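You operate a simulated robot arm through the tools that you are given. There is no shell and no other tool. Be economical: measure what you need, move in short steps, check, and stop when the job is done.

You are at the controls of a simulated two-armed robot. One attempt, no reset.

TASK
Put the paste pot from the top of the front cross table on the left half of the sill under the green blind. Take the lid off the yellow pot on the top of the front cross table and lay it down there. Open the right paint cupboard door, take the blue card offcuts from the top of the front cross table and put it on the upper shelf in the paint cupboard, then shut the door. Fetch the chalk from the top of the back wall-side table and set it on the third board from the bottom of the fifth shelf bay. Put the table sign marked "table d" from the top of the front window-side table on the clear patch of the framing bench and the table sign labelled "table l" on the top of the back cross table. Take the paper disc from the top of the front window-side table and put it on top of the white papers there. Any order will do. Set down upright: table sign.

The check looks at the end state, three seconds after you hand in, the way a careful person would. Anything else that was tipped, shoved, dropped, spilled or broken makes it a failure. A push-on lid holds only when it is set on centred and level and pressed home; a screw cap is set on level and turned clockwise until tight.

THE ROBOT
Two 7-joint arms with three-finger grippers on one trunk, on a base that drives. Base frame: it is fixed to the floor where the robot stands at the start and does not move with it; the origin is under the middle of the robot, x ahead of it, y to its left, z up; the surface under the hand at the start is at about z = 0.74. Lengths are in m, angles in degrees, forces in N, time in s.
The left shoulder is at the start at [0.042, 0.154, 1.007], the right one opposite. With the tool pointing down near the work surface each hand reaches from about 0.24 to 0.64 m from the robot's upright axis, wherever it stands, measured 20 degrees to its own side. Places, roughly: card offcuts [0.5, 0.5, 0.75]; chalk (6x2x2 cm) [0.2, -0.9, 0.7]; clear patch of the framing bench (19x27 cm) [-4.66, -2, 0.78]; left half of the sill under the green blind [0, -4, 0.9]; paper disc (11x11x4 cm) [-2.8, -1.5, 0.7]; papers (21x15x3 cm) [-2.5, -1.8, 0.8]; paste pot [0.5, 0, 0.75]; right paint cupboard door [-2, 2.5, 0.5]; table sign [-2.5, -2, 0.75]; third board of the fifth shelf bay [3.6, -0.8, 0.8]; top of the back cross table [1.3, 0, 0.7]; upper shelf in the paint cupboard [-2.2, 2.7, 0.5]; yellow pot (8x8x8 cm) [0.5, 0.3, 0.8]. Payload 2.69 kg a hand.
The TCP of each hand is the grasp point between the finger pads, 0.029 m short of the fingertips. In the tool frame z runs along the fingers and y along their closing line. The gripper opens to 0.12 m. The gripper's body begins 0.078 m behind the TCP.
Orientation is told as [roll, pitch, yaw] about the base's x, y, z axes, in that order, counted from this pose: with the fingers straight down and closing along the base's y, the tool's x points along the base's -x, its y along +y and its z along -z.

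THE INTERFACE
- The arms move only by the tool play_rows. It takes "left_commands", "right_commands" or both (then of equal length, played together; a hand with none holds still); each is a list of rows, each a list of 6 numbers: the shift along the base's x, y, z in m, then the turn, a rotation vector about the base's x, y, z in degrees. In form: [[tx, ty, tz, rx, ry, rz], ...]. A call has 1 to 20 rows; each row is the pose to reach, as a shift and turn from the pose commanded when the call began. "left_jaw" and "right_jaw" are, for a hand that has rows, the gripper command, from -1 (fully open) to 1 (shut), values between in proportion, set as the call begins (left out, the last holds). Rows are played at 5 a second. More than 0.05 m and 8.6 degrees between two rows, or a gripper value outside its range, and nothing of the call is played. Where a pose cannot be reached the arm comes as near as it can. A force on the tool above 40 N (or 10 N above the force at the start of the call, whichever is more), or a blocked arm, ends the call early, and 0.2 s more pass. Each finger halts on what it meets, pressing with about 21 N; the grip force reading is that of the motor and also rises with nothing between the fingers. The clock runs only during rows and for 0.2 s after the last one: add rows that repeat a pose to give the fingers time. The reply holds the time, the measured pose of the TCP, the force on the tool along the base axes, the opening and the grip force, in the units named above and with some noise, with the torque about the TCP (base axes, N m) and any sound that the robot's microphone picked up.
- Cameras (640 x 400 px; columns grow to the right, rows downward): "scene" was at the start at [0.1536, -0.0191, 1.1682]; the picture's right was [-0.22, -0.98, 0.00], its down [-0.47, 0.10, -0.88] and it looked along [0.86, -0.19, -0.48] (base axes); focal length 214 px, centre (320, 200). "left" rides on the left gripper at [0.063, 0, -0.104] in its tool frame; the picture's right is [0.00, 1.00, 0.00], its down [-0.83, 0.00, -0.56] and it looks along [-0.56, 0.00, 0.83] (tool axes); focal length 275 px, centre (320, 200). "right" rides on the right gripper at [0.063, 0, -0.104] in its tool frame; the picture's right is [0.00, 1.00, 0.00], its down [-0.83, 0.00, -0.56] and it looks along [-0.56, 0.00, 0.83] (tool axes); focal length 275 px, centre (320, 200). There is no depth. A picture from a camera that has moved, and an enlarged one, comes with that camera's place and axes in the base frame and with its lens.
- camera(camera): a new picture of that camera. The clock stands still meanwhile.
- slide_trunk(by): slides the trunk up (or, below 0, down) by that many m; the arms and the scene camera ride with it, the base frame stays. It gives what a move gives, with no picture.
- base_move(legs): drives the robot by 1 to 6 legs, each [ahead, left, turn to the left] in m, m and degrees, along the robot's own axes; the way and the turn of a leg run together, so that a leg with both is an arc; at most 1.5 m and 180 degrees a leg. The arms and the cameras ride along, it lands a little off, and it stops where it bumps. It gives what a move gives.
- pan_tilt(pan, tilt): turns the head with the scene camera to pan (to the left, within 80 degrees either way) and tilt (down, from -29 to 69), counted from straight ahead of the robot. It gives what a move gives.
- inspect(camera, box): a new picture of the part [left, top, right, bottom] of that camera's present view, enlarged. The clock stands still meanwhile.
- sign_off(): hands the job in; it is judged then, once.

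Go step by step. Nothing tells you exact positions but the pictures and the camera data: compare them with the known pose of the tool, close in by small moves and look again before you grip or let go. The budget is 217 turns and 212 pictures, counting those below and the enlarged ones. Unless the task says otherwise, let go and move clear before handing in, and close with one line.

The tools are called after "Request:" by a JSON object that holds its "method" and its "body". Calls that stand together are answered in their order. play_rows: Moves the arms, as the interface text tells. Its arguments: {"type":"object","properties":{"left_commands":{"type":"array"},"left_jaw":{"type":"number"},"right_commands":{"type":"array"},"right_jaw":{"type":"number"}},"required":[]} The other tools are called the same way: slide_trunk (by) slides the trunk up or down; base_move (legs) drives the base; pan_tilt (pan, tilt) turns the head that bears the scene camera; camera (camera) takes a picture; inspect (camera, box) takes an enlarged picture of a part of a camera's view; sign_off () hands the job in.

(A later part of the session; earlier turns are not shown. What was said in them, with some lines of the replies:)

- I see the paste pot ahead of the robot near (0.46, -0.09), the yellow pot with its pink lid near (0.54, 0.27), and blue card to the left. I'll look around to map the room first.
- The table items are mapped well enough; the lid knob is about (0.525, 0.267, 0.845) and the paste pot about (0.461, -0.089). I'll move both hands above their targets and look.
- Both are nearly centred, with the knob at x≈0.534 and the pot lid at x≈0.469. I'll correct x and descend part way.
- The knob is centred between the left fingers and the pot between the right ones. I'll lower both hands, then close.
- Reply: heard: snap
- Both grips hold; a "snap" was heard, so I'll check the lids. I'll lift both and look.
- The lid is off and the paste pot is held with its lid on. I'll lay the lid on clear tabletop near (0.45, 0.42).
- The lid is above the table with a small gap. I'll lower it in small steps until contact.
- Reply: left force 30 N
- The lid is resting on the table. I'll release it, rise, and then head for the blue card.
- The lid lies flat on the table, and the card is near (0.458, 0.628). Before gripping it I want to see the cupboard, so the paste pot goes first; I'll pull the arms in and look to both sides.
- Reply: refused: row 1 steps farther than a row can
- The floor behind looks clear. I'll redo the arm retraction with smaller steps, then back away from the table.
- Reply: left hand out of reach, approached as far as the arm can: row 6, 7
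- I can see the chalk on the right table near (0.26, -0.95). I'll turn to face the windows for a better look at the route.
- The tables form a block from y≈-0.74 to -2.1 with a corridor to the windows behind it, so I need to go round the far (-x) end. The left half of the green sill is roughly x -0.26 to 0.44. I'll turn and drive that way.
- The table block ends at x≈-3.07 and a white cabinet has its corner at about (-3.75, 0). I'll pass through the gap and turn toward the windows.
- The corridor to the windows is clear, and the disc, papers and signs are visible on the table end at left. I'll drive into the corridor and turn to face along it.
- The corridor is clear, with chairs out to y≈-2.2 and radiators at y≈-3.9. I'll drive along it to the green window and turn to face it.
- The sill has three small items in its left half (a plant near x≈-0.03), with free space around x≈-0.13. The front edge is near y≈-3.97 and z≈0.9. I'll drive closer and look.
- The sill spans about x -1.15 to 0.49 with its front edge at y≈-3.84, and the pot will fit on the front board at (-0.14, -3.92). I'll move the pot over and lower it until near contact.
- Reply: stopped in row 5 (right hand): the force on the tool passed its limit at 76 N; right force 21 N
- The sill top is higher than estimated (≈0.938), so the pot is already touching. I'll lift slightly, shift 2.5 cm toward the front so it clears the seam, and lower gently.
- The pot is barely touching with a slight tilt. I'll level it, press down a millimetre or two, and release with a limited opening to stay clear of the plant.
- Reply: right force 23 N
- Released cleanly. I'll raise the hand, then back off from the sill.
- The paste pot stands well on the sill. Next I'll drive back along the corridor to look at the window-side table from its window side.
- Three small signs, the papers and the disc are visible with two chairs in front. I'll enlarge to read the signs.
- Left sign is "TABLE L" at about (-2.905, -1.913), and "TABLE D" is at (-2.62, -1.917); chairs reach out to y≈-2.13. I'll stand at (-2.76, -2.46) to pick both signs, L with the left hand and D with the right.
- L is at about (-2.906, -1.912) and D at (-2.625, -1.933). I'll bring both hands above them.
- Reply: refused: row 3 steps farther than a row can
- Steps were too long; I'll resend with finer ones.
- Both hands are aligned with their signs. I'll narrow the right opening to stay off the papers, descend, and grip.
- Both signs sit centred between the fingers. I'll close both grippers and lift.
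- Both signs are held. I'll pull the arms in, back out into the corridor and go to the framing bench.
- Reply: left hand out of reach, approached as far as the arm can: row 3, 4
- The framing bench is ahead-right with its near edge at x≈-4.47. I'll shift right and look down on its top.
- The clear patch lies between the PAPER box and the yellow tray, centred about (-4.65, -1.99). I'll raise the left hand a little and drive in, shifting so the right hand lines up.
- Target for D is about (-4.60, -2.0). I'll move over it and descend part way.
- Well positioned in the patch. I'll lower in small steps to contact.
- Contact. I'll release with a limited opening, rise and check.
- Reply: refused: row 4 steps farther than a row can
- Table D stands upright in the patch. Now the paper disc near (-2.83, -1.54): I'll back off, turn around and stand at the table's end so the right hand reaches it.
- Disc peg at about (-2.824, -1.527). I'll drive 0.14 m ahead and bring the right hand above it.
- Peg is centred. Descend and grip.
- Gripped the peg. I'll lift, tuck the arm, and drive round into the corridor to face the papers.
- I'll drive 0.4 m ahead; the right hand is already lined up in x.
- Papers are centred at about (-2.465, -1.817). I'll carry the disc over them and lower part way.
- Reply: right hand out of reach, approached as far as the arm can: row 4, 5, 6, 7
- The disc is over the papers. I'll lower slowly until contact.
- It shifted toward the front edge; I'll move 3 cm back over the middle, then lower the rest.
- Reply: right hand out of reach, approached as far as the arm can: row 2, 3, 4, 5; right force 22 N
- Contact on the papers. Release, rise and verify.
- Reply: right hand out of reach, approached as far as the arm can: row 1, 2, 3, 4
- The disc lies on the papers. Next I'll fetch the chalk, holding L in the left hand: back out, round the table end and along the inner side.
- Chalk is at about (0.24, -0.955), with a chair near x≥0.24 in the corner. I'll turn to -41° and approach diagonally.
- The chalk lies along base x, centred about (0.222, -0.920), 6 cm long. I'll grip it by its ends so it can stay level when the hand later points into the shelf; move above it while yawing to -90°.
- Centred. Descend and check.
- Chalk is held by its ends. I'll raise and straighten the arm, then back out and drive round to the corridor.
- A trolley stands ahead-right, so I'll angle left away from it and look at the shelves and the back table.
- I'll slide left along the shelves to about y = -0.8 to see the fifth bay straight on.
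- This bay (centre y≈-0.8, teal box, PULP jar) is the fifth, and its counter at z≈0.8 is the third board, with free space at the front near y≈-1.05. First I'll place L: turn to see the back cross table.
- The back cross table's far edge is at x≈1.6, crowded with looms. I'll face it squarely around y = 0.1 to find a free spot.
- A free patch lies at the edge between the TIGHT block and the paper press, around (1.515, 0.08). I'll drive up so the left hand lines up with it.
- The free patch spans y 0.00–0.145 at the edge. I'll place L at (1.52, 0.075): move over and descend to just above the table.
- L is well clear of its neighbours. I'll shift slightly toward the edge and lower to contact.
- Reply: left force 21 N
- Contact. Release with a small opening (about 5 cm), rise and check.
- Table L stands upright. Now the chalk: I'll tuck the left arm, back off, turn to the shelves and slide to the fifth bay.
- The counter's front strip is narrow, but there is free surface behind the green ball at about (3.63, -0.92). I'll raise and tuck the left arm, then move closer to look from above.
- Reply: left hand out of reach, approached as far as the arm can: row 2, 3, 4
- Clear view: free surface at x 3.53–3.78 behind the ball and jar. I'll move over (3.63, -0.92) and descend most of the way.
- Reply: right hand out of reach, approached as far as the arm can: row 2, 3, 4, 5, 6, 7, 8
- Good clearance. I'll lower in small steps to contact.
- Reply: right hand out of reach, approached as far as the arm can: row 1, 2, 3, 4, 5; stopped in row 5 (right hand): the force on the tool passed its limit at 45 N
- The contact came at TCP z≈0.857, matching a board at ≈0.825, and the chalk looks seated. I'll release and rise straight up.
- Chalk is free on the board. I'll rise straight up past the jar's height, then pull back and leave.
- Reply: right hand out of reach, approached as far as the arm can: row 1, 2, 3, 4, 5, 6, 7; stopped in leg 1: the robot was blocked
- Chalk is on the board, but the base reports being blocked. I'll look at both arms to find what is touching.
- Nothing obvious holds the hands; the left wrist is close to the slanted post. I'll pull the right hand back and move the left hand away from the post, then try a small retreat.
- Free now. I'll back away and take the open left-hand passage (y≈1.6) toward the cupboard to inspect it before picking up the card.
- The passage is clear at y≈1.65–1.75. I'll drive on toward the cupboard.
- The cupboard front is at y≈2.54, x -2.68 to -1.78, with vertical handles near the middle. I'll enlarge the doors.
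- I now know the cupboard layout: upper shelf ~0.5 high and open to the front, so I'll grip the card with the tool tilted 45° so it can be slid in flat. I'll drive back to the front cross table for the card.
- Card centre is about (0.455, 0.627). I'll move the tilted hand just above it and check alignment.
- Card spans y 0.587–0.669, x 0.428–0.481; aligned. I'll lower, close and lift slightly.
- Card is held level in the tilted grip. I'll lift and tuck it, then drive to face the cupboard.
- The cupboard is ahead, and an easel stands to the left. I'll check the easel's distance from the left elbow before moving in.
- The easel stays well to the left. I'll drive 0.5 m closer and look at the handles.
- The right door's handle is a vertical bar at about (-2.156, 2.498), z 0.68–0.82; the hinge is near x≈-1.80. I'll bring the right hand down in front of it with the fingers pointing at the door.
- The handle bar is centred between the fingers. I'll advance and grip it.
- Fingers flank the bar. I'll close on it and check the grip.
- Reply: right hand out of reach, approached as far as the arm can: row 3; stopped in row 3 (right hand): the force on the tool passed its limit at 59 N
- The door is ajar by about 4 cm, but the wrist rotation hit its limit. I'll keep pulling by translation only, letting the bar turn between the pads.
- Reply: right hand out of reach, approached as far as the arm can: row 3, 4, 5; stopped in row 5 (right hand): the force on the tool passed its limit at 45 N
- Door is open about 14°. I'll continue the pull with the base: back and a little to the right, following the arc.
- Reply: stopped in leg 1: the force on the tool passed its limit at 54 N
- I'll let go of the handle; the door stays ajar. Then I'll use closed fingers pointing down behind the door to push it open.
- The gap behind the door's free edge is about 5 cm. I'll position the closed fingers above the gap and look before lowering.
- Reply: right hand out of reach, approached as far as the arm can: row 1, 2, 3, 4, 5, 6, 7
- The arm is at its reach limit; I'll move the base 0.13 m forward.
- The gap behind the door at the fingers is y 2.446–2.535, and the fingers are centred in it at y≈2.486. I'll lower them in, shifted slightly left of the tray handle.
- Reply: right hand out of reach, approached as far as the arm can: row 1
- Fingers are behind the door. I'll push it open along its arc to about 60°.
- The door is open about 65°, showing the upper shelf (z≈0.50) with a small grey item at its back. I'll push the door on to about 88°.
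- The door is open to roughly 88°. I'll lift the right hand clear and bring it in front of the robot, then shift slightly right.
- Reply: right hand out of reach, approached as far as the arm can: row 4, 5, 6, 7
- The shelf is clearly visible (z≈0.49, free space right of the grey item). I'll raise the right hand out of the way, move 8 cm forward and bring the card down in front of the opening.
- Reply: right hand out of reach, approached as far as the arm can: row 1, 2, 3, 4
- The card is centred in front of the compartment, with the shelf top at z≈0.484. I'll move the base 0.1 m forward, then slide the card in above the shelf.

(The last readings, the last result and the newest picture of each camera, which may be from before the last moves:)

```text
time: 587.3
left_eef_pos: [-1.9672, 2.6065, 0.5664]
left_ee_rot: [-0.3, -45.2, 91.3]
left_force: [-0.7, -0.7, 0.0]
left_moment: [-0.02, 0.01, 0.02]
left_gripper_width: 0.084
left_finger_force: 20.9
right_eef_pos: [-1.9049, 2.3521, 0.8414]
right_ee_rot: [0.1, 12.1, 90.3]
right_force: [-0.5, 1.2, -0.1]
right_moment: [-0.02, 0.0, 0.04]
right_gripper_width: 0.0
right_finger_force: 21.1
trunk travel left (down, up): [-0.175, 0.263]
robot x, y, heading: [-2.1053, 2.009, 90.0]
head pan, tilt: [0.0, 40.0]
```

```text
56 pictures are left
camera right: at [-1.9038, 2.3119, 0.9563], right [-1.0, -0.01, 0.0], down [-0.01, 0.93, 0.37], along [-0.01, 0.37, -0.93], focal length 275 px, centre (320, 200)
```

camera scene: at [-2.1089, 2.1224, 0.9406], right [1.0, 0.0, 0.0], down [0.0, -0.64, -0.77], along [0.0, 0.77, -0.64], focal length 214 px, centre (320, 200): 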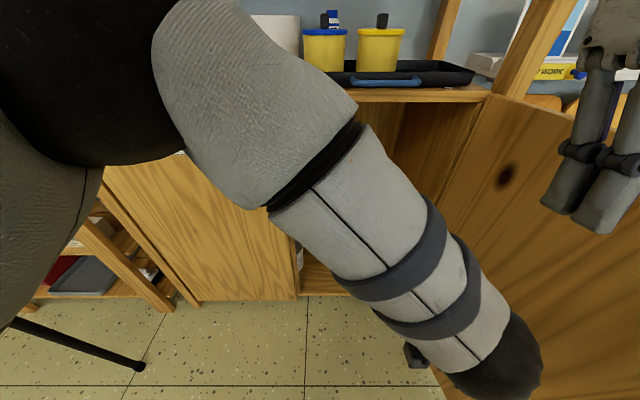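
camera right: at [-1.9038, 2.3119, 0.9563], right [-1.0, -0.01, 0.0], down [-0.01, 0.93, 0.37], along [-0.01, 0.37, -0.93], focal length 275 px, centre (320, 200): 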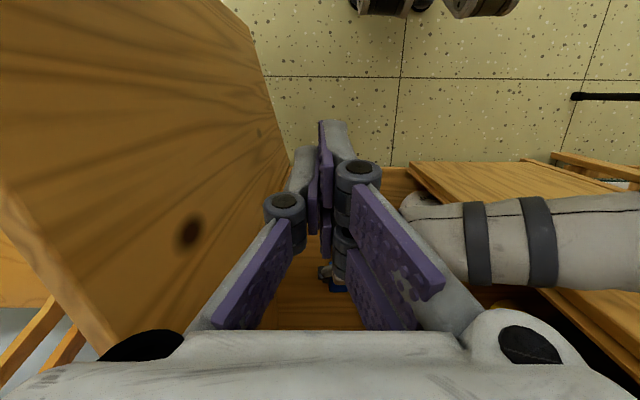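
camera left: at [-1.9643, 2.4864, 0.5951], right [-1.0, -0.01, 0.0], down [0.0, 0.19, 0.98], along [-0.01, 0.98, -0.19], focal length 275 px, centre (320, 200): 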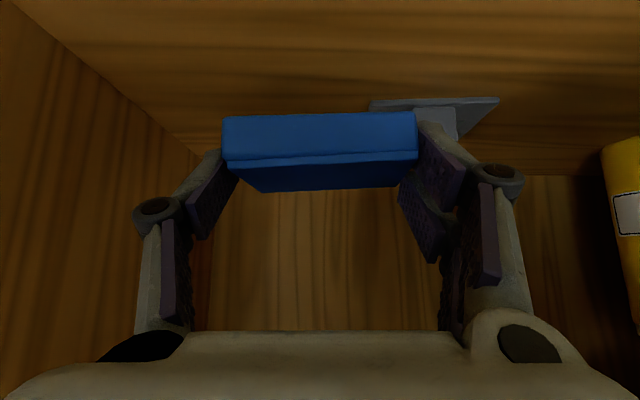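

The card is inside above the shelf; the grey item sits just behind-right. I'll pull forward 1.5 cm for clearance and lower toward the shelf.

Request:
{"method": "play_rows", "body": {"left_commands": [[0.006, -0.015, -0.01, 0, 0, 0], [0.01, -0.016, -0.022, 0, 0, 0], [0.012, -0.016, -0.034, 0, 0, 0], [0.012, -0.016, -0.04, 0, 0, 0]]}}

Request:
{"method": "camera", "body": {"camera": "left"}}

```text
time: 588.3
left_eef_pos: [-1.9459, 2.582, 0.523]
left_ee_rot: [-0.1, -45.0, 89.9]
left_force: [0.7, 0.5, -0.9]
left_moment: [-0.03, 0.05, 0.03]
left_gripper_width: 0.0836
left_finger_force: 20.9
right_eef_pos: [-1.905, 2.3514, 0.842]
right_ee_rot: [0.1, 12.2, 90.4]
right_force: [0.6, -0.5, 0.8]
right_moment: [-0.02, -0.01, -0.03]
right_gripper_width: 0.0
right_finger_force: 21.5
trunk travel left (down, up): [-0.175, 0.263]
robot x, y, heading: [-2.1107, 2.0095, 90.2]
head pan, tilt: [0.0, 40.0]
```

```text
55 pictures are left
camera left: at [-1.946, 2.4637, 0.552], right [-1.0, 0.01, 0.0], down [0.0, 0.19, 0.98], along [0.01, 0.98, -0.19], focal length 275 px, centre (320, 200)
```

left: 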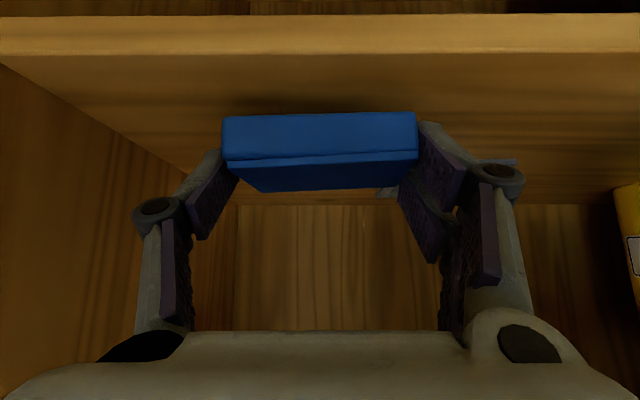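

Request:
{"method": "play_rows", "body": {"left_commands": [[0, 0.008, -0.002, 0, 0, 0], [0, 0.012, -0.004, 0, 0, 0], [0, 0.012, -0.007, 0, 0, 0], [0, 0.012, -0.01, 0, 0, 0]]}}

```text
time: 589.3
left_eef_pos: [-1.9456, 2.5961, 0.5133]
left_ee_rot: [-0.3, -45.0, 90.1]
left_force: [1.1, 0.7, -0.3]
left_moment: [-0.01, -0.02, -0.01]
left_gripper_width: 0.0836
left_finger_force: 21.0
right_eef_pos: [-1.904, 2.3523, 0.8423]
right_ee_rot: [0.2, 12.1, 90.4]
right_force: [0.3, -0.8, 0.0]
right_moment: [0.01, -0.01, 0.0]
right_gripper_width: 0.0002
right_finger_force: 20.6
trunk travel left (down, up): [-0.175, 0.263]
robot x, y, heading: [-2.1083, 2.0112, 90.2]
head pan, tilt: [0.0, 40.0]
```

Request:
{"method": "play_rows", "body": {"left_commands": [[0, 0, -0.003, 0, 0, 0], [0, 0, -0.006, 0, 0, 0], [0, 0, -0.009, 0, 0, 0], [0, 0, -0.012, 0, 0, 0]]}}

Request:
{"method": "camera", "body": {"camera": "left"}}

```text
time: 590.5
left_eef_pos: [-1.9462, 2.5964, 0.506]
left_ee_rot: [-0.2, -45.7, 89.9]
left_force: [-1.4, -4.7, 17.2]
left_moment: [-0.15, 0.82, 0.34]
left_gripper_width: 0.0845
left_finger_force: 20.7
right_eef_pos: [-1.9041, 2.3504, 0.8426]
right_ee_rot: [0.1, 11.9, 90.4]
right_force: [-0.2, 0.1, -0.7]
right_moment: [0.04, 0.03, 0.02]
right_gripper_width: 0.0001
right_finger_force: 20.8
trunk travel left (down, up): [-0.175, 0.263]
robot x, y, heading: [-2.113, 2.0109, 90.1]
head pan, tilt: [0.0, 40.0]
stopped in row 4 (left hand): the force on the tool passed its limit at 41 N (the readings are from after the stop); the commanded pose is now the measured one
```

```text
54 pictures are left
camera left: at [-1.9452, 2.4774, 0.5341], right [-1.0, 0.01, 0.0], down [0.0, 0.18, 0.98], along [0.01, 0.98, -0.18], focal length 275 px, centre (320, 200)
```

left: 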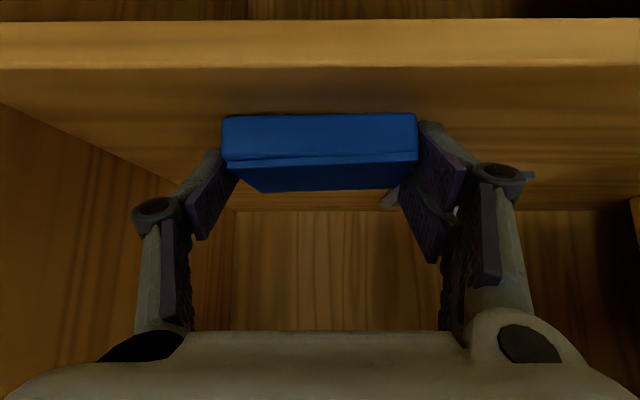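

Contact on the shelf. I'll release and look.

Request:
{"method": "play_rows", "body": {"left_commands": [[0, 0, 0.001, 0, 0, 0], [0, 0, 0.001, 0, 0, 0], [0, 0, 0.001, 0, 0, 0]], "left_jaw": -0.95}}

Request:
{"method": "camera", "body": {"camera": "left"}}

```text
time: 591.3
left_eef_pos: [-1.9464, 2.5963, 0.505]
left_ee_rot: [-0.1, -45.5, 89.9]
left_force: [0.0, -0.5, -1.0]
left_moment: [-0.02, 0.0, 0.03]
left_gripper_width: 0.1171
left_finger_force: 0.0
right_eef_pos: [-1.9056, 2.3524, 0.8406]
right_ee_rot: [0.1, 12.0, 90.4]
right_force: [0.2, 0.3, -0.1]
right_moment: [-0.03, -0.03, -0.02]
right_gripper_width: 0.0
right_finger_force: 21.3
trunk travel left (down, up): [-0.175, 0.263]
robot x, y, heading: [-2.1133, 2.0121, 90.2]
head pan, tilt: [0.0, 40.0]
```

```text
53 pictures are left
camera left: at [-1.9455, 2.4777, 0.533], right [-1.0, 0.01, 0.0], down [0.0, 0.19, 0.98], along [0.01, 0.98, -0.19], focal length 275 px, centre (320, 200)
```

left: 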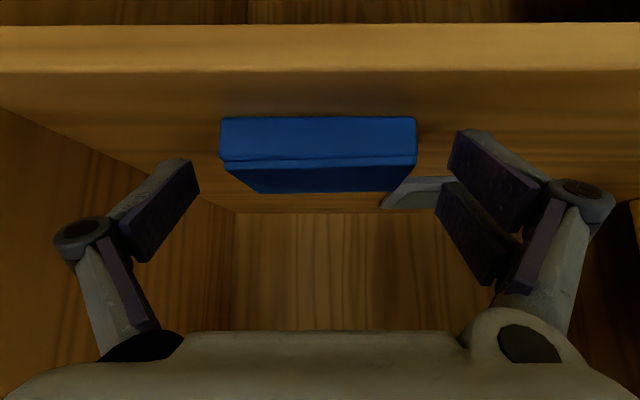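

The card lies flat on the shelf. I'll withdraw the left hand along its axis, then move it clear of the door's sweep.

Request:
{"method": "play_rows", "body": {"left_commands": [[0, -0.025, 0.025, 0, 0, 0], [0, -0.055, 0.05, 0, 0, 0], [0, -0.09, 0.07, 0, 0, 0], [0, -0.13, 0.09, 0, 0, 0], [0, -0.17, 0.1, 0, 0, 0], [0, -0.21, 0.11, 0, 0, 0], [-0.01, -0.25, 0.12, 0, 0, 0], [-0.05, -0.26, 0.13, 0, 0, 0], [-0.095, -0.26, 0.14, 0, 0, 0], [-0.14, -0.26, 0.15, 0, 0, 0], [-0.185, -0.26, 0.16, 0, 0, 0], [-0.23, -0.26, 0.17, 0, 0, 0], [-0.275, -0.26, 0.18, 0, 0, 0], [-0.32, -0.26, 0.19, 0, 0, 0]]}}

Request:
{"method": "camera", "body": {"camera": "scene"}}

```text
time: 593.9
left_eef_pos: [-2.1602, 2.364, 0.647]
left_ee_rot: [10.2, -45.1, 87.4]
left_force: [-0.1, -0.9, -0.1]
left_moment: [0.01, 0.01, 0.02]
left_gripper_width: 0.1169
left_finger_force: 0.0
left hand out of reach, approached as far as the arm can: row 7, 11, 12
right_eef_pos: [-1.9033, 2.3512, 0.8412]
right_ee_rot: [0.2, 12.0, 90.4]
right_force: [-0.5, -0.2, 0.3]
right_moment: [-0.04, 0.02, 0.0]
right_gripper_width: 0.0001
right_finger_force: 20.9
trunk travel left (down, up): [-0.175, 0.263]
robot x, y, heading: [-2.1059, 2.0101, 89.8]
head pan, tilt: [0.0, 40.0]
stopped in row 12 (left hand): the arm was blocked; the commanded pose is now the measured one
```

```text
52 pictures are left
camera scene: at [-2.1092, 2.2236, 0.9406], right [1.0, 0.0, 0.0], down [0.0, -0.64, -0.77], along [0.0, 0.77, -0.64], focal length 214 px, centre (320, 200)
```

scene: 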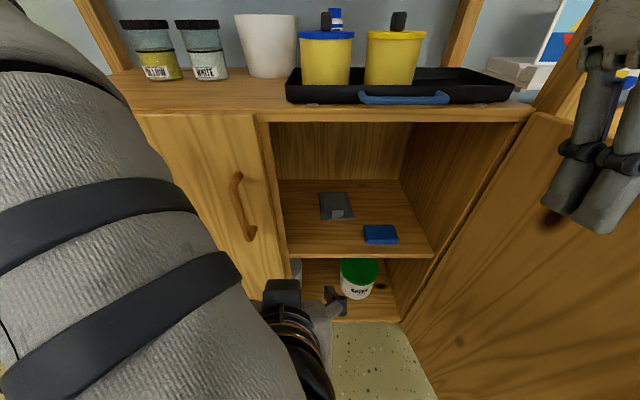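

The card is on the upper shelf. I'll back the base off to clear the door's sweep and raise the trunk again.

Request:
{"method": "base_move", "body": {"legs": [[-0.13, 0, 0], [0, 0.12, 0]]}}

Request:
{"method": "slide_trunk", "body": {"by": 0.2}}

Request:
{"method": "camera", "body": {"camera": "scene"}}

```text
time: 596.4
left_eef_pos: [-2.2795, 2.2332, 0.6483]
left_ee_rot: [10.2, -45.1, 87.2]
left_force: [0.2, -0.1, -0.2]
left_moment: [-0.01, 0.01, 0.02]
left_gripper_width: 0.117
left_finger_force: 0.0
right_eef_pos: [-2.0223, 2.2196, 0.8414]
right_ee_rot: [0.2, 12.1, 90.2]
right_force: [-1.2, -0.3, -0.6]
right_moment: [-0.01, 0.02, -0.03]
right_gripper_width: 0.0004
right_finger_force: 21.5
trunk travel left (down, up): [-0.175, 0.263]
robot x, y, heading: [-2.2285, 1.8827, 90.1]
head pan, tilt: [0.0, 40.0]
```

```text
time: 598.5
left_eef_pos: [-2.2802, 2.2336, 0.8467]
left_ee_rot: [10.2, -45.0, 87.2]
left_force: [-0.8, -0.8, -0.2]
left_moment: [-0.04, -0.01, -0.01]
left_gripper_width: 0.1171
left_finger_force: 0.1
right_eef_pos: [-2.022, 2.2204, 1.0418]
right_ee_rot: [0.3, 12.1, 90.3]
right_force: [0.9, 0.2, -0.4]
right_moment: [0.01, -0.02, 0.02]
right_gripper_width: 0.0
right_finger_force: 20.7
trunk travel left (down, up): [-0.375, 0.063]
robot x, y, heading: [-2.2271, 1.8816, 90.0]
head pan, tilt: [0.0, 40.0]
```

```text
51 pictures are left
camera scene: at [-2.2278, 2.0298, 1.1508], right [1.0, 0.0, 0.0], down [0.0, -0.64, -0.77], along [0.0, 0.77, -0.64], focal length 214 px, centre (320, 200)
```

scene: 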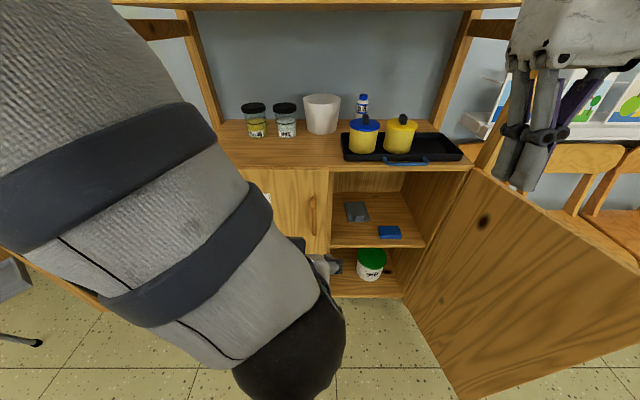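

The door stands at about 111°. I'll shift the base right, level the right hand, and carry it over the door's top to its outer side.

Request:
{"method": "base_move", "body": {"legs": [[-0.03, -0.12, 0]]}}

Request:
{"method": "play_rows", "body": {"left_commands": [[-0.01, 0, 0.02, 0, 0, 0], [-0.02, 0, 0.04, 0, 0, 0], [-0.03, 0, 0.06, 0, 0, 0], [-0.04, 0, 0.08, 0, 0, 0], [-0.05, 0, 0.1, 0, 0, 0], [-0.05, 0, 0.12, 0, 0, 0], [-0.05, 0, 0.12, 0, 0, 0], [-0.05, 0, 0.12, 0, 0, 0]], "right_commands": [[0.035, 0.01, 0.01, 4, 0, 0], [0.075, 0.015, 0.01, 8, 0, 0], [0.115, 0.02, 0.01, 12, 0, 0], [0.155, 0.02, 0.01, 12, 0, 0], [0.195, 0.02, 0.01, 12, 0, 0], [0.235, 0.02, 0.01, 12, 0, 0], [0.275, 0.02, 0.01, 12, 0, 0], [0.3, 0.02, 0.01, 12, 0, 0]]}}

Request:
{"method": "pan_tilt", "body": {"pan": -25, "tilt": 40}}

Request:
{"method": "camera", "body": {"camera": "scene"}}

Request:
{"method": "camera", "body": {"camera": "right"}}

```text
time: 600.1
left_eef_pos: [-2.1614, 2.2034, 0.8486]
left_ee_rot: [10.2, -45.1, 87.2]
left_force: [0.0, 0.5, 0.4]
left_moment: [0.04, 0.06, -0.01]
left_gripper_width: 0.1172
left_finger_force: 0.0
right_eef_pos: [-1.9048, 2.1894, 1.0415]
right_ee_rot: [0.2, 12.0, 90.2]
right_force: [-0.3, 0.1, 1.3]
right_moment: [0.01, 0.0, -0.01]
right_gripper_width: 0.0002
right_finger_force: 21.4
trunk travel left (down, up): [-0.375, 0.063]
robot x, y, heading: [-2.1108, 1.8482, 89.8]
head pan, tilt: [0.0, 40.0]
```

```text
time: 601.9
left_eef_pos: [-2.212, 2.2035, 0.9679]
left_ee_rot: [10.3, -45.0, 87.3]
left_force: [0.3, -0.5, 0.2]
left_moment: [0.04, -0.02, -0.05]
left_gripper_width: 0.1169
left_finger_force: 0.1
right_eef_pos: [-1.6017, 2.2336, 1.0395]
right_ee_rot: [0.1, 0.2, 90.3]
right_force: [0.8, -0.6, -0.4]
right_moment: [-0.02, -0.03, -0.03]
right_gripper_width: 0.0
right_finger_force: 21.2
right hand out of reach, approached as far as the arm can: row 5, 6, 7, 8
trunk travel left (down, up): [-0.375, 0.063]
robot x, y, heading: [-2.1105, 1.8481, 89.9]
head pan, tilt: [0.0, 40.0]
```

```text
time: 602.8
left_eef_pos: [-2.2105, 2.2026, 0.9685]
left_ee_rot: [10.2, -45.1, 87.4]
left_force: [-0.1, 0.2, 0.2]
left_moment: [0.02, 0.0, -0.01]
left_gripper_width: 0.1171
left_finger_force: 0.1
right_eef_pos: [-1.6026, 2.2335, 1.039]
right_ee_rot: [0.0, 0.2, 90.3]
right_force: [0.4, 0.1, -0.5]
right_moment: [0.01, 0.0, 0.0]
right_gripper_width: 0.0001
right_finger_force: 21.0
trunk travel left (down, up): [-0.375, 0.063]
robot x, y, heading: [-2.1082, 1.8495, 89.8]
head pan, tilt: [-25.0, 40.0]
```

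```text
50 pictures are left
camera scene: at [-2.0739, 1.9916, 1.1509], right [0.91, -0.42, 0.0], down [-0.27, -0.58, -0.77], along [0.32, 0.69, -0.64], focal length 214 px, centre (320, 200)
```

scene: 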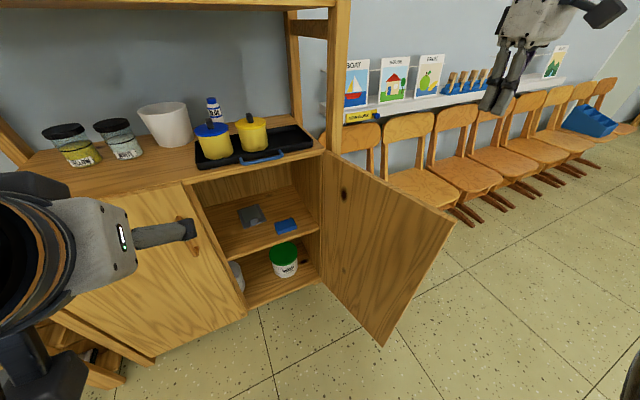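

```text
49 pictures are left
camera right: at [-1.6028, 2.1707, 1.1436], right [-1.0, -0.01, 0.0], down [-0.01, 0.83, 0.56], along [-0.01, 0.56, -0.83], focal length 275 px, centre (320, 200)
```

right: 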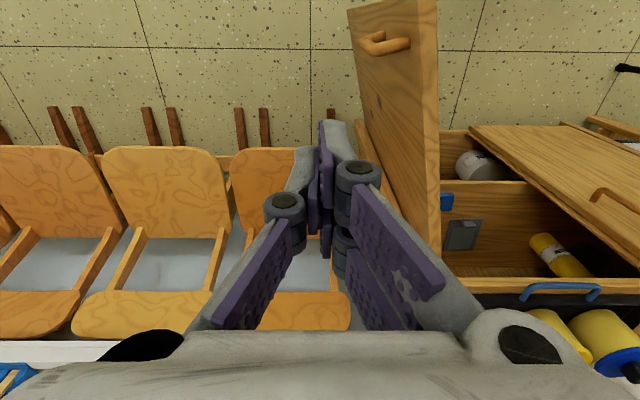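

The hand is outside the door, clear of its handle. I'll lower it and sweep the door closed along its arc to about 30°, moving the left hand further left meanwhile.

Request:
{"method": "play_rows", "body": {"right_commands": [[0, 0.02, -0.04, 0, 0, 0], [0, 0.025, -0.085, 0, 0, 0], [0, 0.025, -0.13, 0, 0, 0], [0, 0.025, -0.175, 0, 0, 0], [0, 0.025, -0.22, 0, 0, 0], [0, 0.025, -0.239, 0, 0, 0], [-0.045, 0.03, -0.239, 0, 0, 0], [-0.09, 0.033, -0.239, 0, 0, 0]], "left_commands": [[-0.01, 0, 0.01, 0, 0, 0], [-0.02, 0, 0.02, 0, 0, 0], [-0.03, 0, 0.03, 0, 0, 0], [-0.04, 0, 0.04, 0, 0, 0], [-0.05, 0, 0.05, 0, 0, 0], [-0.06, 0, 0.05, 0, 0, 0], [-0.07, 0, 0.05, 0, 0, 0], [-0.08, 0, 0.05, 0, 0, 0]]}}

Request:
{"method": "camera", "body": {"camera": "right"}}

```text
time: 604.6
left_eef_pos: [-2.2922, 2.2031, 1.0175]
left_ee_rot: [10.1, -45.1, 87.2]
left_force: [-0.5, -1.2, -0.1]
left_moment: [0.0, -0.01, 0.0]
left_gripper_width: 0.117
left_finger_force: 0.0
right_eef_pos: [-1.6919, 2.2674, 0.7998]
right_ee_rot: [0.1, 0.0, 90.2]
right_force: [0.4, -0.3, 1.1]
right_moment: [0.0, 0.02, 0.03]
right_gripper_width: 0.0002
right_finger_force: 21.4
trunk travel left (down, up): [-0.375, 0.063]
robot x, y, heading: [-2.114, 1.8515, 90.0]
head pan, tilt: [-25.0, 40.0]
```

```text
48 pictures are left
camera right: at [-1.6918, 2.2042, 0.9048], right [-1.0, -0.01, 0.0], down [-0.01, 0.83, 0.56], along [-0.01, 0.56, -0.83], focal length 275 px, centre (320, 200)
```

right: 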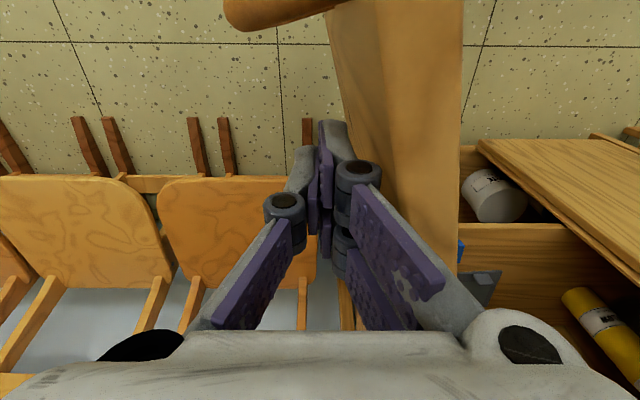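

Request:
{"method": "play_rows", "body": {"right_commands": [[-0.036, -0.006, 0, 0, 0, 0], [-0.073, -0.012, 0, 0, 0, 0], [-0.108, -0.013, 0, 0, 0, 0], [-0.1465, -0.012, 0, 0, 0, 0], [-0.183, -0.004, 0, 0, 0, 0], [-0.218, 0.008, 0, 0, 0, 0], [-0.251, 0.025, 0, 0, 0, 0], [-0.281, 0.045, 0, 0, 0, 0], [-0.309, 0.07, 0, 0, 0, 0], [-0.333, 0.098, 0, 0, 0, 0]]}}

Request:
{"method": "camera", "body": {"camera": "scene"}}

```text
time: 606.8
left_eef_pos: [-2.2911, 2.2043, 1.0178]
left_ee_rot: [10.1, -45.1, 87.3]
left_force: [-1.2, -0.6, -0.4]
left_moment: [-0.02, -0.03, 0.03]
left_gripper_width: 0.117
left_finger_force: 0.2
right_eef_pos: [-2.0229, 2.3646, 0.8022]
right_ee_rot: [0.2, 0.2, 90.3]
right_force: [0.2, -0.2, -0.7]
right_moment: [0.0, 0.02, 0.01]
right_gripper_width: 0.0
right_finger_force: 21.0
trunk travel left (down, up): [-0.375, 0.063]
robot x, y, heading: [-2.1137, 1.8505, 90.2]
head pan, tilt: [-25.0, 40.0]
```

```text
47 pictures are left
camera scene: at [-2.0741, 1.992, 1.1508], right [0.91, -0.42, 0.0], down [-0.27, -0.58, -0.77], along [0.32, 0.69, -0.64], focal length 214 px, centre (320, 200)
```

scene: 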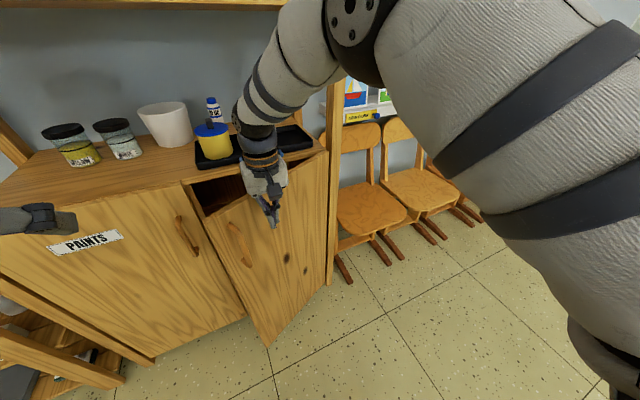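

Door is at about 30°. I'll raise the fingers slightly and shift left to avoid the tray's handle, then push on with the base.

Request:
{"method": "play_rows", "body": {"right_commands": [[0, 0, 0.022, 0, 0, 0], [-0.02, 0.015, 0.022, 0, 0, 0], [-0.045, 0.04, 0.022, 0, 0, 0], [-0.06, 0.065, 0.022, 0, 0, 0]]}}

Request:
{"method": "base_move", "body": {"legs": [[0.06, 0, 0]]}}

Request:
{"method": "camera", "body": {"camera": "scene"}}

Request:
{"method": "camera", "body": {"camera": "right"}}

```text
time: 607.8
left_eef_pos: [-2.2914, 2.2039, 1.0171]
left_ee_rot: [10.1, -45.1, 87.2]
left_force: [0.6, -0.6, -0.8]
left_moment: [-0.03, -0.02, 0.0]
left_gripper_width: 0.1168
left_finger_force: 0.0
right_eef_pos: [-2.0834, 2.4186, 0.8239]
right_ee_rot: [0.1, 0.2, 90.4]
right_force: [0.2, 0.3, -0.5]
right_moment: [-0.03, -0.01, -0.02]
right_gripper_width: 0.0
right_finger_force: 21.5
right hand out of reach, approached as far as the arm can: row 4
trunk travel left (down, up): [-0.375, 0.063]
robot x, y, heading: [-2.111, 1.8499, 90.0]
head pan, tilt: [-25.0, 40.0]
```

```text
time: 608.8
left_eef_pos: [-2.2918, 2.2635, 1.0176]
left_ee_rot: [10.2, -45.2, 87.4]
left_force: [0.6, 0.5, 0.3]
left_moment: [-0.03, 0.01, 0.02]
left_gripper_width: 0.117
left_finger_force: 0.0
right_eef_pos: [-2.0849, 2.4806, 0.8228]
right_ee_rot: [0.1, 0.1, 90.2]
right_force: [-0.3, -0.2, -0.1]
right_moment: [-0.06, -0.04, 0.02]
right_gripper_width: 0.0
right_finger_force: 20.9
trunk travel left (down, up): [-0.375, 0.063]
robot x, y, heading: [-2.1109, 1.9097, 90.2]
head pan, tilt: [-25.0, 40.0]
```

```text
46 pictures are left
camera scene: at [-2.074, 2.0519, 1.1507], right [0.91, -0.42, 0.0], down [-0.27, -0.58, -0.77], along [0.32, 0.69, -0.64], focal length 214 px, centre (320, 200)
```

scene: 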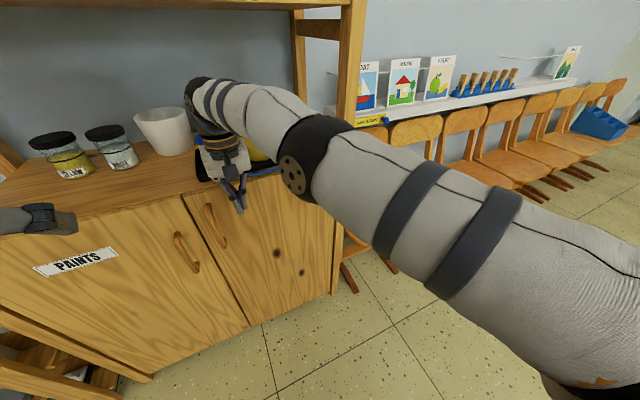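

```text
45 pictures are left
camera right: at [-2.083, 2.417, 0.9285], right [-1.0, -0.01, 0.0], down [-0.01, 0.83, 0.55], along [-0.01, 0.55, -0.83], focal length 275 px, centre (320, 200)
```

right: 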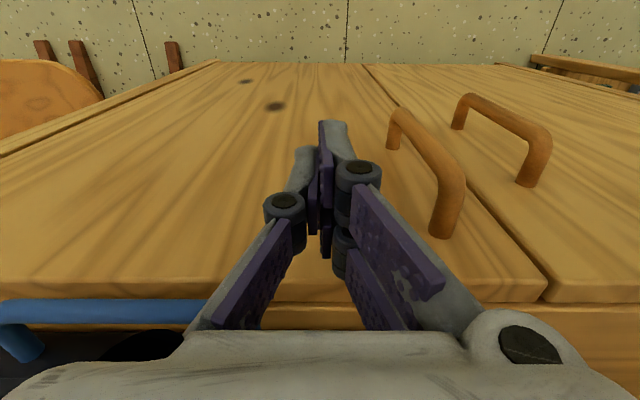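

Nearly closed. I'll press it home gently with small steps.

Request:
{"method": "play_rows", "body": {"right_commands": [[0, 0.008, 0, 0, 0, 0], [0, 0.016, 0, 0, 0, 0], [0, 0.022, 0, 0, 0, 0], [0, 0.028, 0, 0, 0, 0], [0, 0.034, 0, 0, 0, 0], [0, 0.04, 0, 0, 0, 0]]}}

Request:
{"method": "camera", "body": {"camera": "right"}}

```text
time: 610.1
left_eef_pos: [-2.2905, 2.2633, 1.0181]
left_ee_rot: [10.2, -45.0, 87.4]
left_force: [0.3, 0.3, -1.1]
left_moment: [-0.01, 0.01, 0.01]
left_gripper_width: 0.1172
left_finger_force: 0.0
right_eef_pos: [-2.0788, 2.4807, 0.8251]
right_ee_rot: [0.3, 0.1, 90.3]
right_force: [0.5, 0.2, 0.7]
right_moment: [0.02, -0.01, -0.01]
right_gripper_width: 0.0002
right_finger_force: 20.9
right hand out of reach, approached as far as the arm can: row 1, 2, 3, 4, 5, 6
trunk travel left (down, up): [-0.375, 0.063]
robot x, y, heading: [-2.1078, 1.9109, 90.1]
head pan, tilt: [-25.0, 40.0]
```

```text
44 pictures are left
camera right: at [-2.0782, 2.4184, 0.9281], right [-1.0, -0.01, 0.0], down [-0.01, 0.83, 0.56], along [-0.01, 0.56, -0.83], focal length 275 px, centre (320, 200)
```

right: 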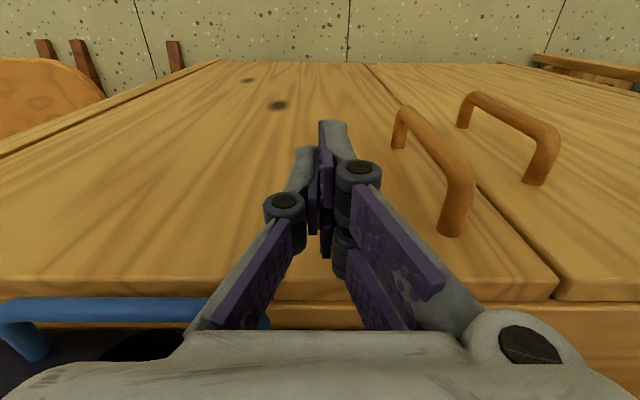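

Request:
{"method": "base_move", "body": {"legs": [[0.04, 0, 0]]}}

Request:
{"method": "camera", "body": {"camera": "right"}}

```text
time: 611.1
left_eef_pos: [-2.2911, 2.2913, 1.0181]
left_ee_rot: [10.3, -45.1, 87.3]
left_force: [0.4, -0.4, 0.0]
left_moment: [0.01, 0.01, 0.03]
left_gripper_width: 0.1172
left_finger_force: 0.2
right_eef_pos: [-2.0797, 2.5025, 0.8231]
right_ee_rot: [0.1, 1.7, 90.5]
right_force: [0.8, -2.3, 0.3]
right_moment: [0.02, 0.01, -0.02]
right_gripper_width: 0.0
right_finger_force: 20.5
trunk travel left (down, up): [-0.375, 0.063]
robot x, y, heading: [-2.1082, 1.94, 90.0]
head pan, tilt: [-25.0, 40.0]
stopped in leg 1: the force on the tool passed its limit at 92 N (the readings are from after the stop); the commanded pose is now the measured one
```

```text
43 pictures are left
camera right: at [-2.079, 2.4433, 0.9293], right [-1.0, -0.01, 0.0], down [-0.01, 0.85, 0.53], along [-0.01, 0.53, -0.85], focal length 275 px, centre (320, 200)
```

right: 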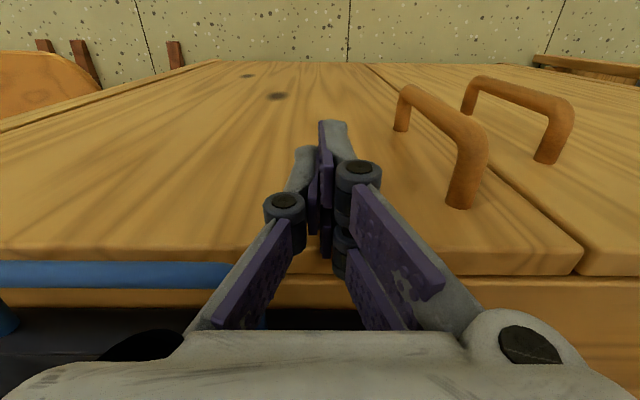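

The door is firmly against its stop and flush. I'll back away and verify.

Request:
{"method": "base_move", "body": {"legs": [[-0.15, 0, 0], [-0.35, 0, 0]]}}

Request:
{"method": "pan_tilt", "body": {"pan": 5, "tilt": 30}}

Request:
{"method": "camera", "body": {"camera": "scene"}}

Request:
{"method": "inspect", "body": {"camera": "scene", "box": [230, 100, 430, 260]}}

```text
time: 614.3
left_eef_pos: [-2.2918, 1.7835, 1.0182]
left_ee_rot: [10.3, -45.1, 87.1]
left_force: [0.1, -0.6, 0.2]
left_moment: [0.04, -0.03, -0.02]
left_gripper_width: 0.117
left_finger_force: 0.1
right_eef_pos: [-2.0791, 1.9954, 0.824]
right_ee_rot: [-0.1, 1.6, 90.3]
right_force: [0.1, -0.5, 0.2]
right_moment: [-0.01, 0.03, 0.01]
right_gripper_width: 0.0
right_finger_force: 21.3
trunk travel left (down, up): [-0.375, 0.063]
robot x, y, heading: [-2.1111, 1.43, 90.2]
head pan, tilt: [-25.0, 40.0]
```

```text
time: 615.3
left_eef_pos: [-2.2915, 1.7843, 1.0163]
left_ee_rot: [10.4, -45.0, 87.1]
left_force: [0.4, -0.4, 0.2]
left_moment: [0.0, 0.03, 0.01]
left_gripper_width: 0.1169
left_finger_force: 0.0
right_eef_pos: [-2.0787, 1.9955, 0.8246]
right_ee_rot: [0.0, 1.7, 90.2]
right_force: [0.3, 0.9, 0.3]
right_moment: [-0.01, -0.01, -0.02]
right_gripper_width: 0.0
right_finger_force: 21.3
trunk travel left (down, up): [-0.375, 0.063]
robot x, y, heading: [-2.1115, 1.4293, 89.8]
head pan, tilt: [5.0, 30.0]
```

```text
42 pictures are left
camera scene: at [-2.1182, 1.5851, 1.1662], right [1.0, 0.08, 0.0], down [0.04, -0.5, -0.87], along [-0.07, 0.86, -0.5], focal length 214 px, centre (320, 200)
```

scene: 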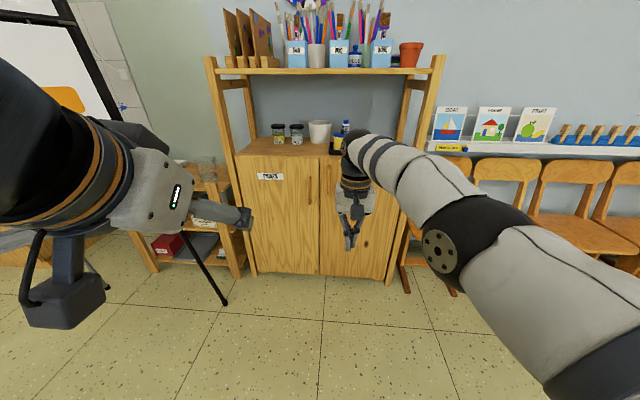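

```text
2.50 times, centred on (330, 180) of scene
camera zoom: at [-2.1182, 1.5851, 1.1662], right [1.0, 0.08, 0.0], down [0.04, -0.5, -0.87], along [-0.07, 0.86, -0.5], focal length 536 px, centre (295, 250)
```

zoom: 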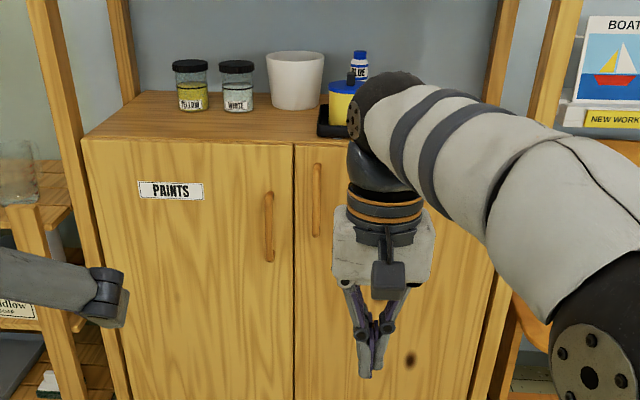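

The door is shut. I'll lift the right hand out of view and take a last look at the cupboard top and surroundings.

Request:
{"method": "play_rows", "body": {"right_commands": [[0.03, -0.02, 0.03, 0, 0, 0], [0.06, -0.04, 0.06, 0, 0, 0], [0.09, -0.06, 0.09, 0, 0, 0], [0.12, -0.08, 0.12, 0, 0, 0], [0.15, -0.1, 0.15, 0, 0, 0], [0.17, -0.12, 0.18, 0, 0, 0]]}}

Request:
{"method": "inspect", "body": {"camera": "scene", "box": [200, 90, 440, 280]}}

```text
time: 616.7
left_eef_pos: [-2.2919, 1.7847, 1.0164]
left_ee_rot: [10.3, -45.1, 87.1]
left_force: [1.2, 0.4, 0.9]
left_moment: [0.04, -0.03, -0.02]
left_gripper_width: 0.117
left_finger_force: 0.0
right_eef_pos: [-1.9088, 1.8776, 1.008]
right_ee_rot: [0.0, 1.5, 90.3]
right_force: [-0.4, -0.2, -0.8]
right_moment: [0.04, -0.02, -0.01]
right_gripper_width: 0.0002
right_finger_force: 20.9
trunk travel left (down, up): [-0.375, 0.063]
robot x, y, heading: [-2.1124, 1.4311, 90.0]
head pan, tilt: [5.0, 30.0]
```

```text
2.11 times, centred on (320, 185) of scene
camera zoom: at [-2.1182, 1.5847, 1.1663], right [1.0, 0.09, 0.0], down [0.04, -0.5, -0.87], along [-0.07, 0.86, -0.5], focal length 452 px, centre (320, 232)
```

zoom: 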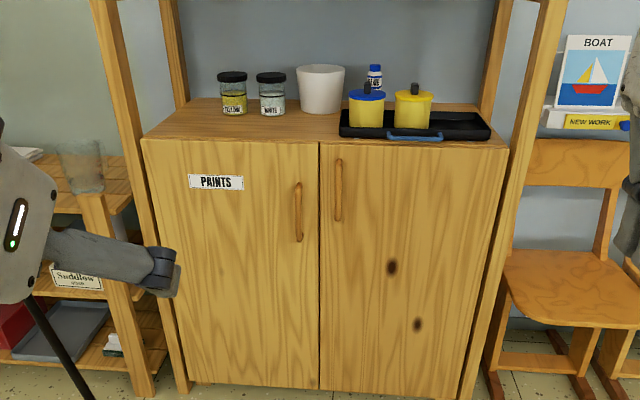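

The cupboard is shut and its top is undisturbed, and every other item was confirmed in place when I set it down. I'm handing in.

Request:
{"method": "sign_off", "body": {}}

```text
The job is handed in.
```

All the tasks are done and handed in: the paste pot, lid, card offcuts, chalk, both table signs and the paper disc are in their places, and the right cupboard door is shut.
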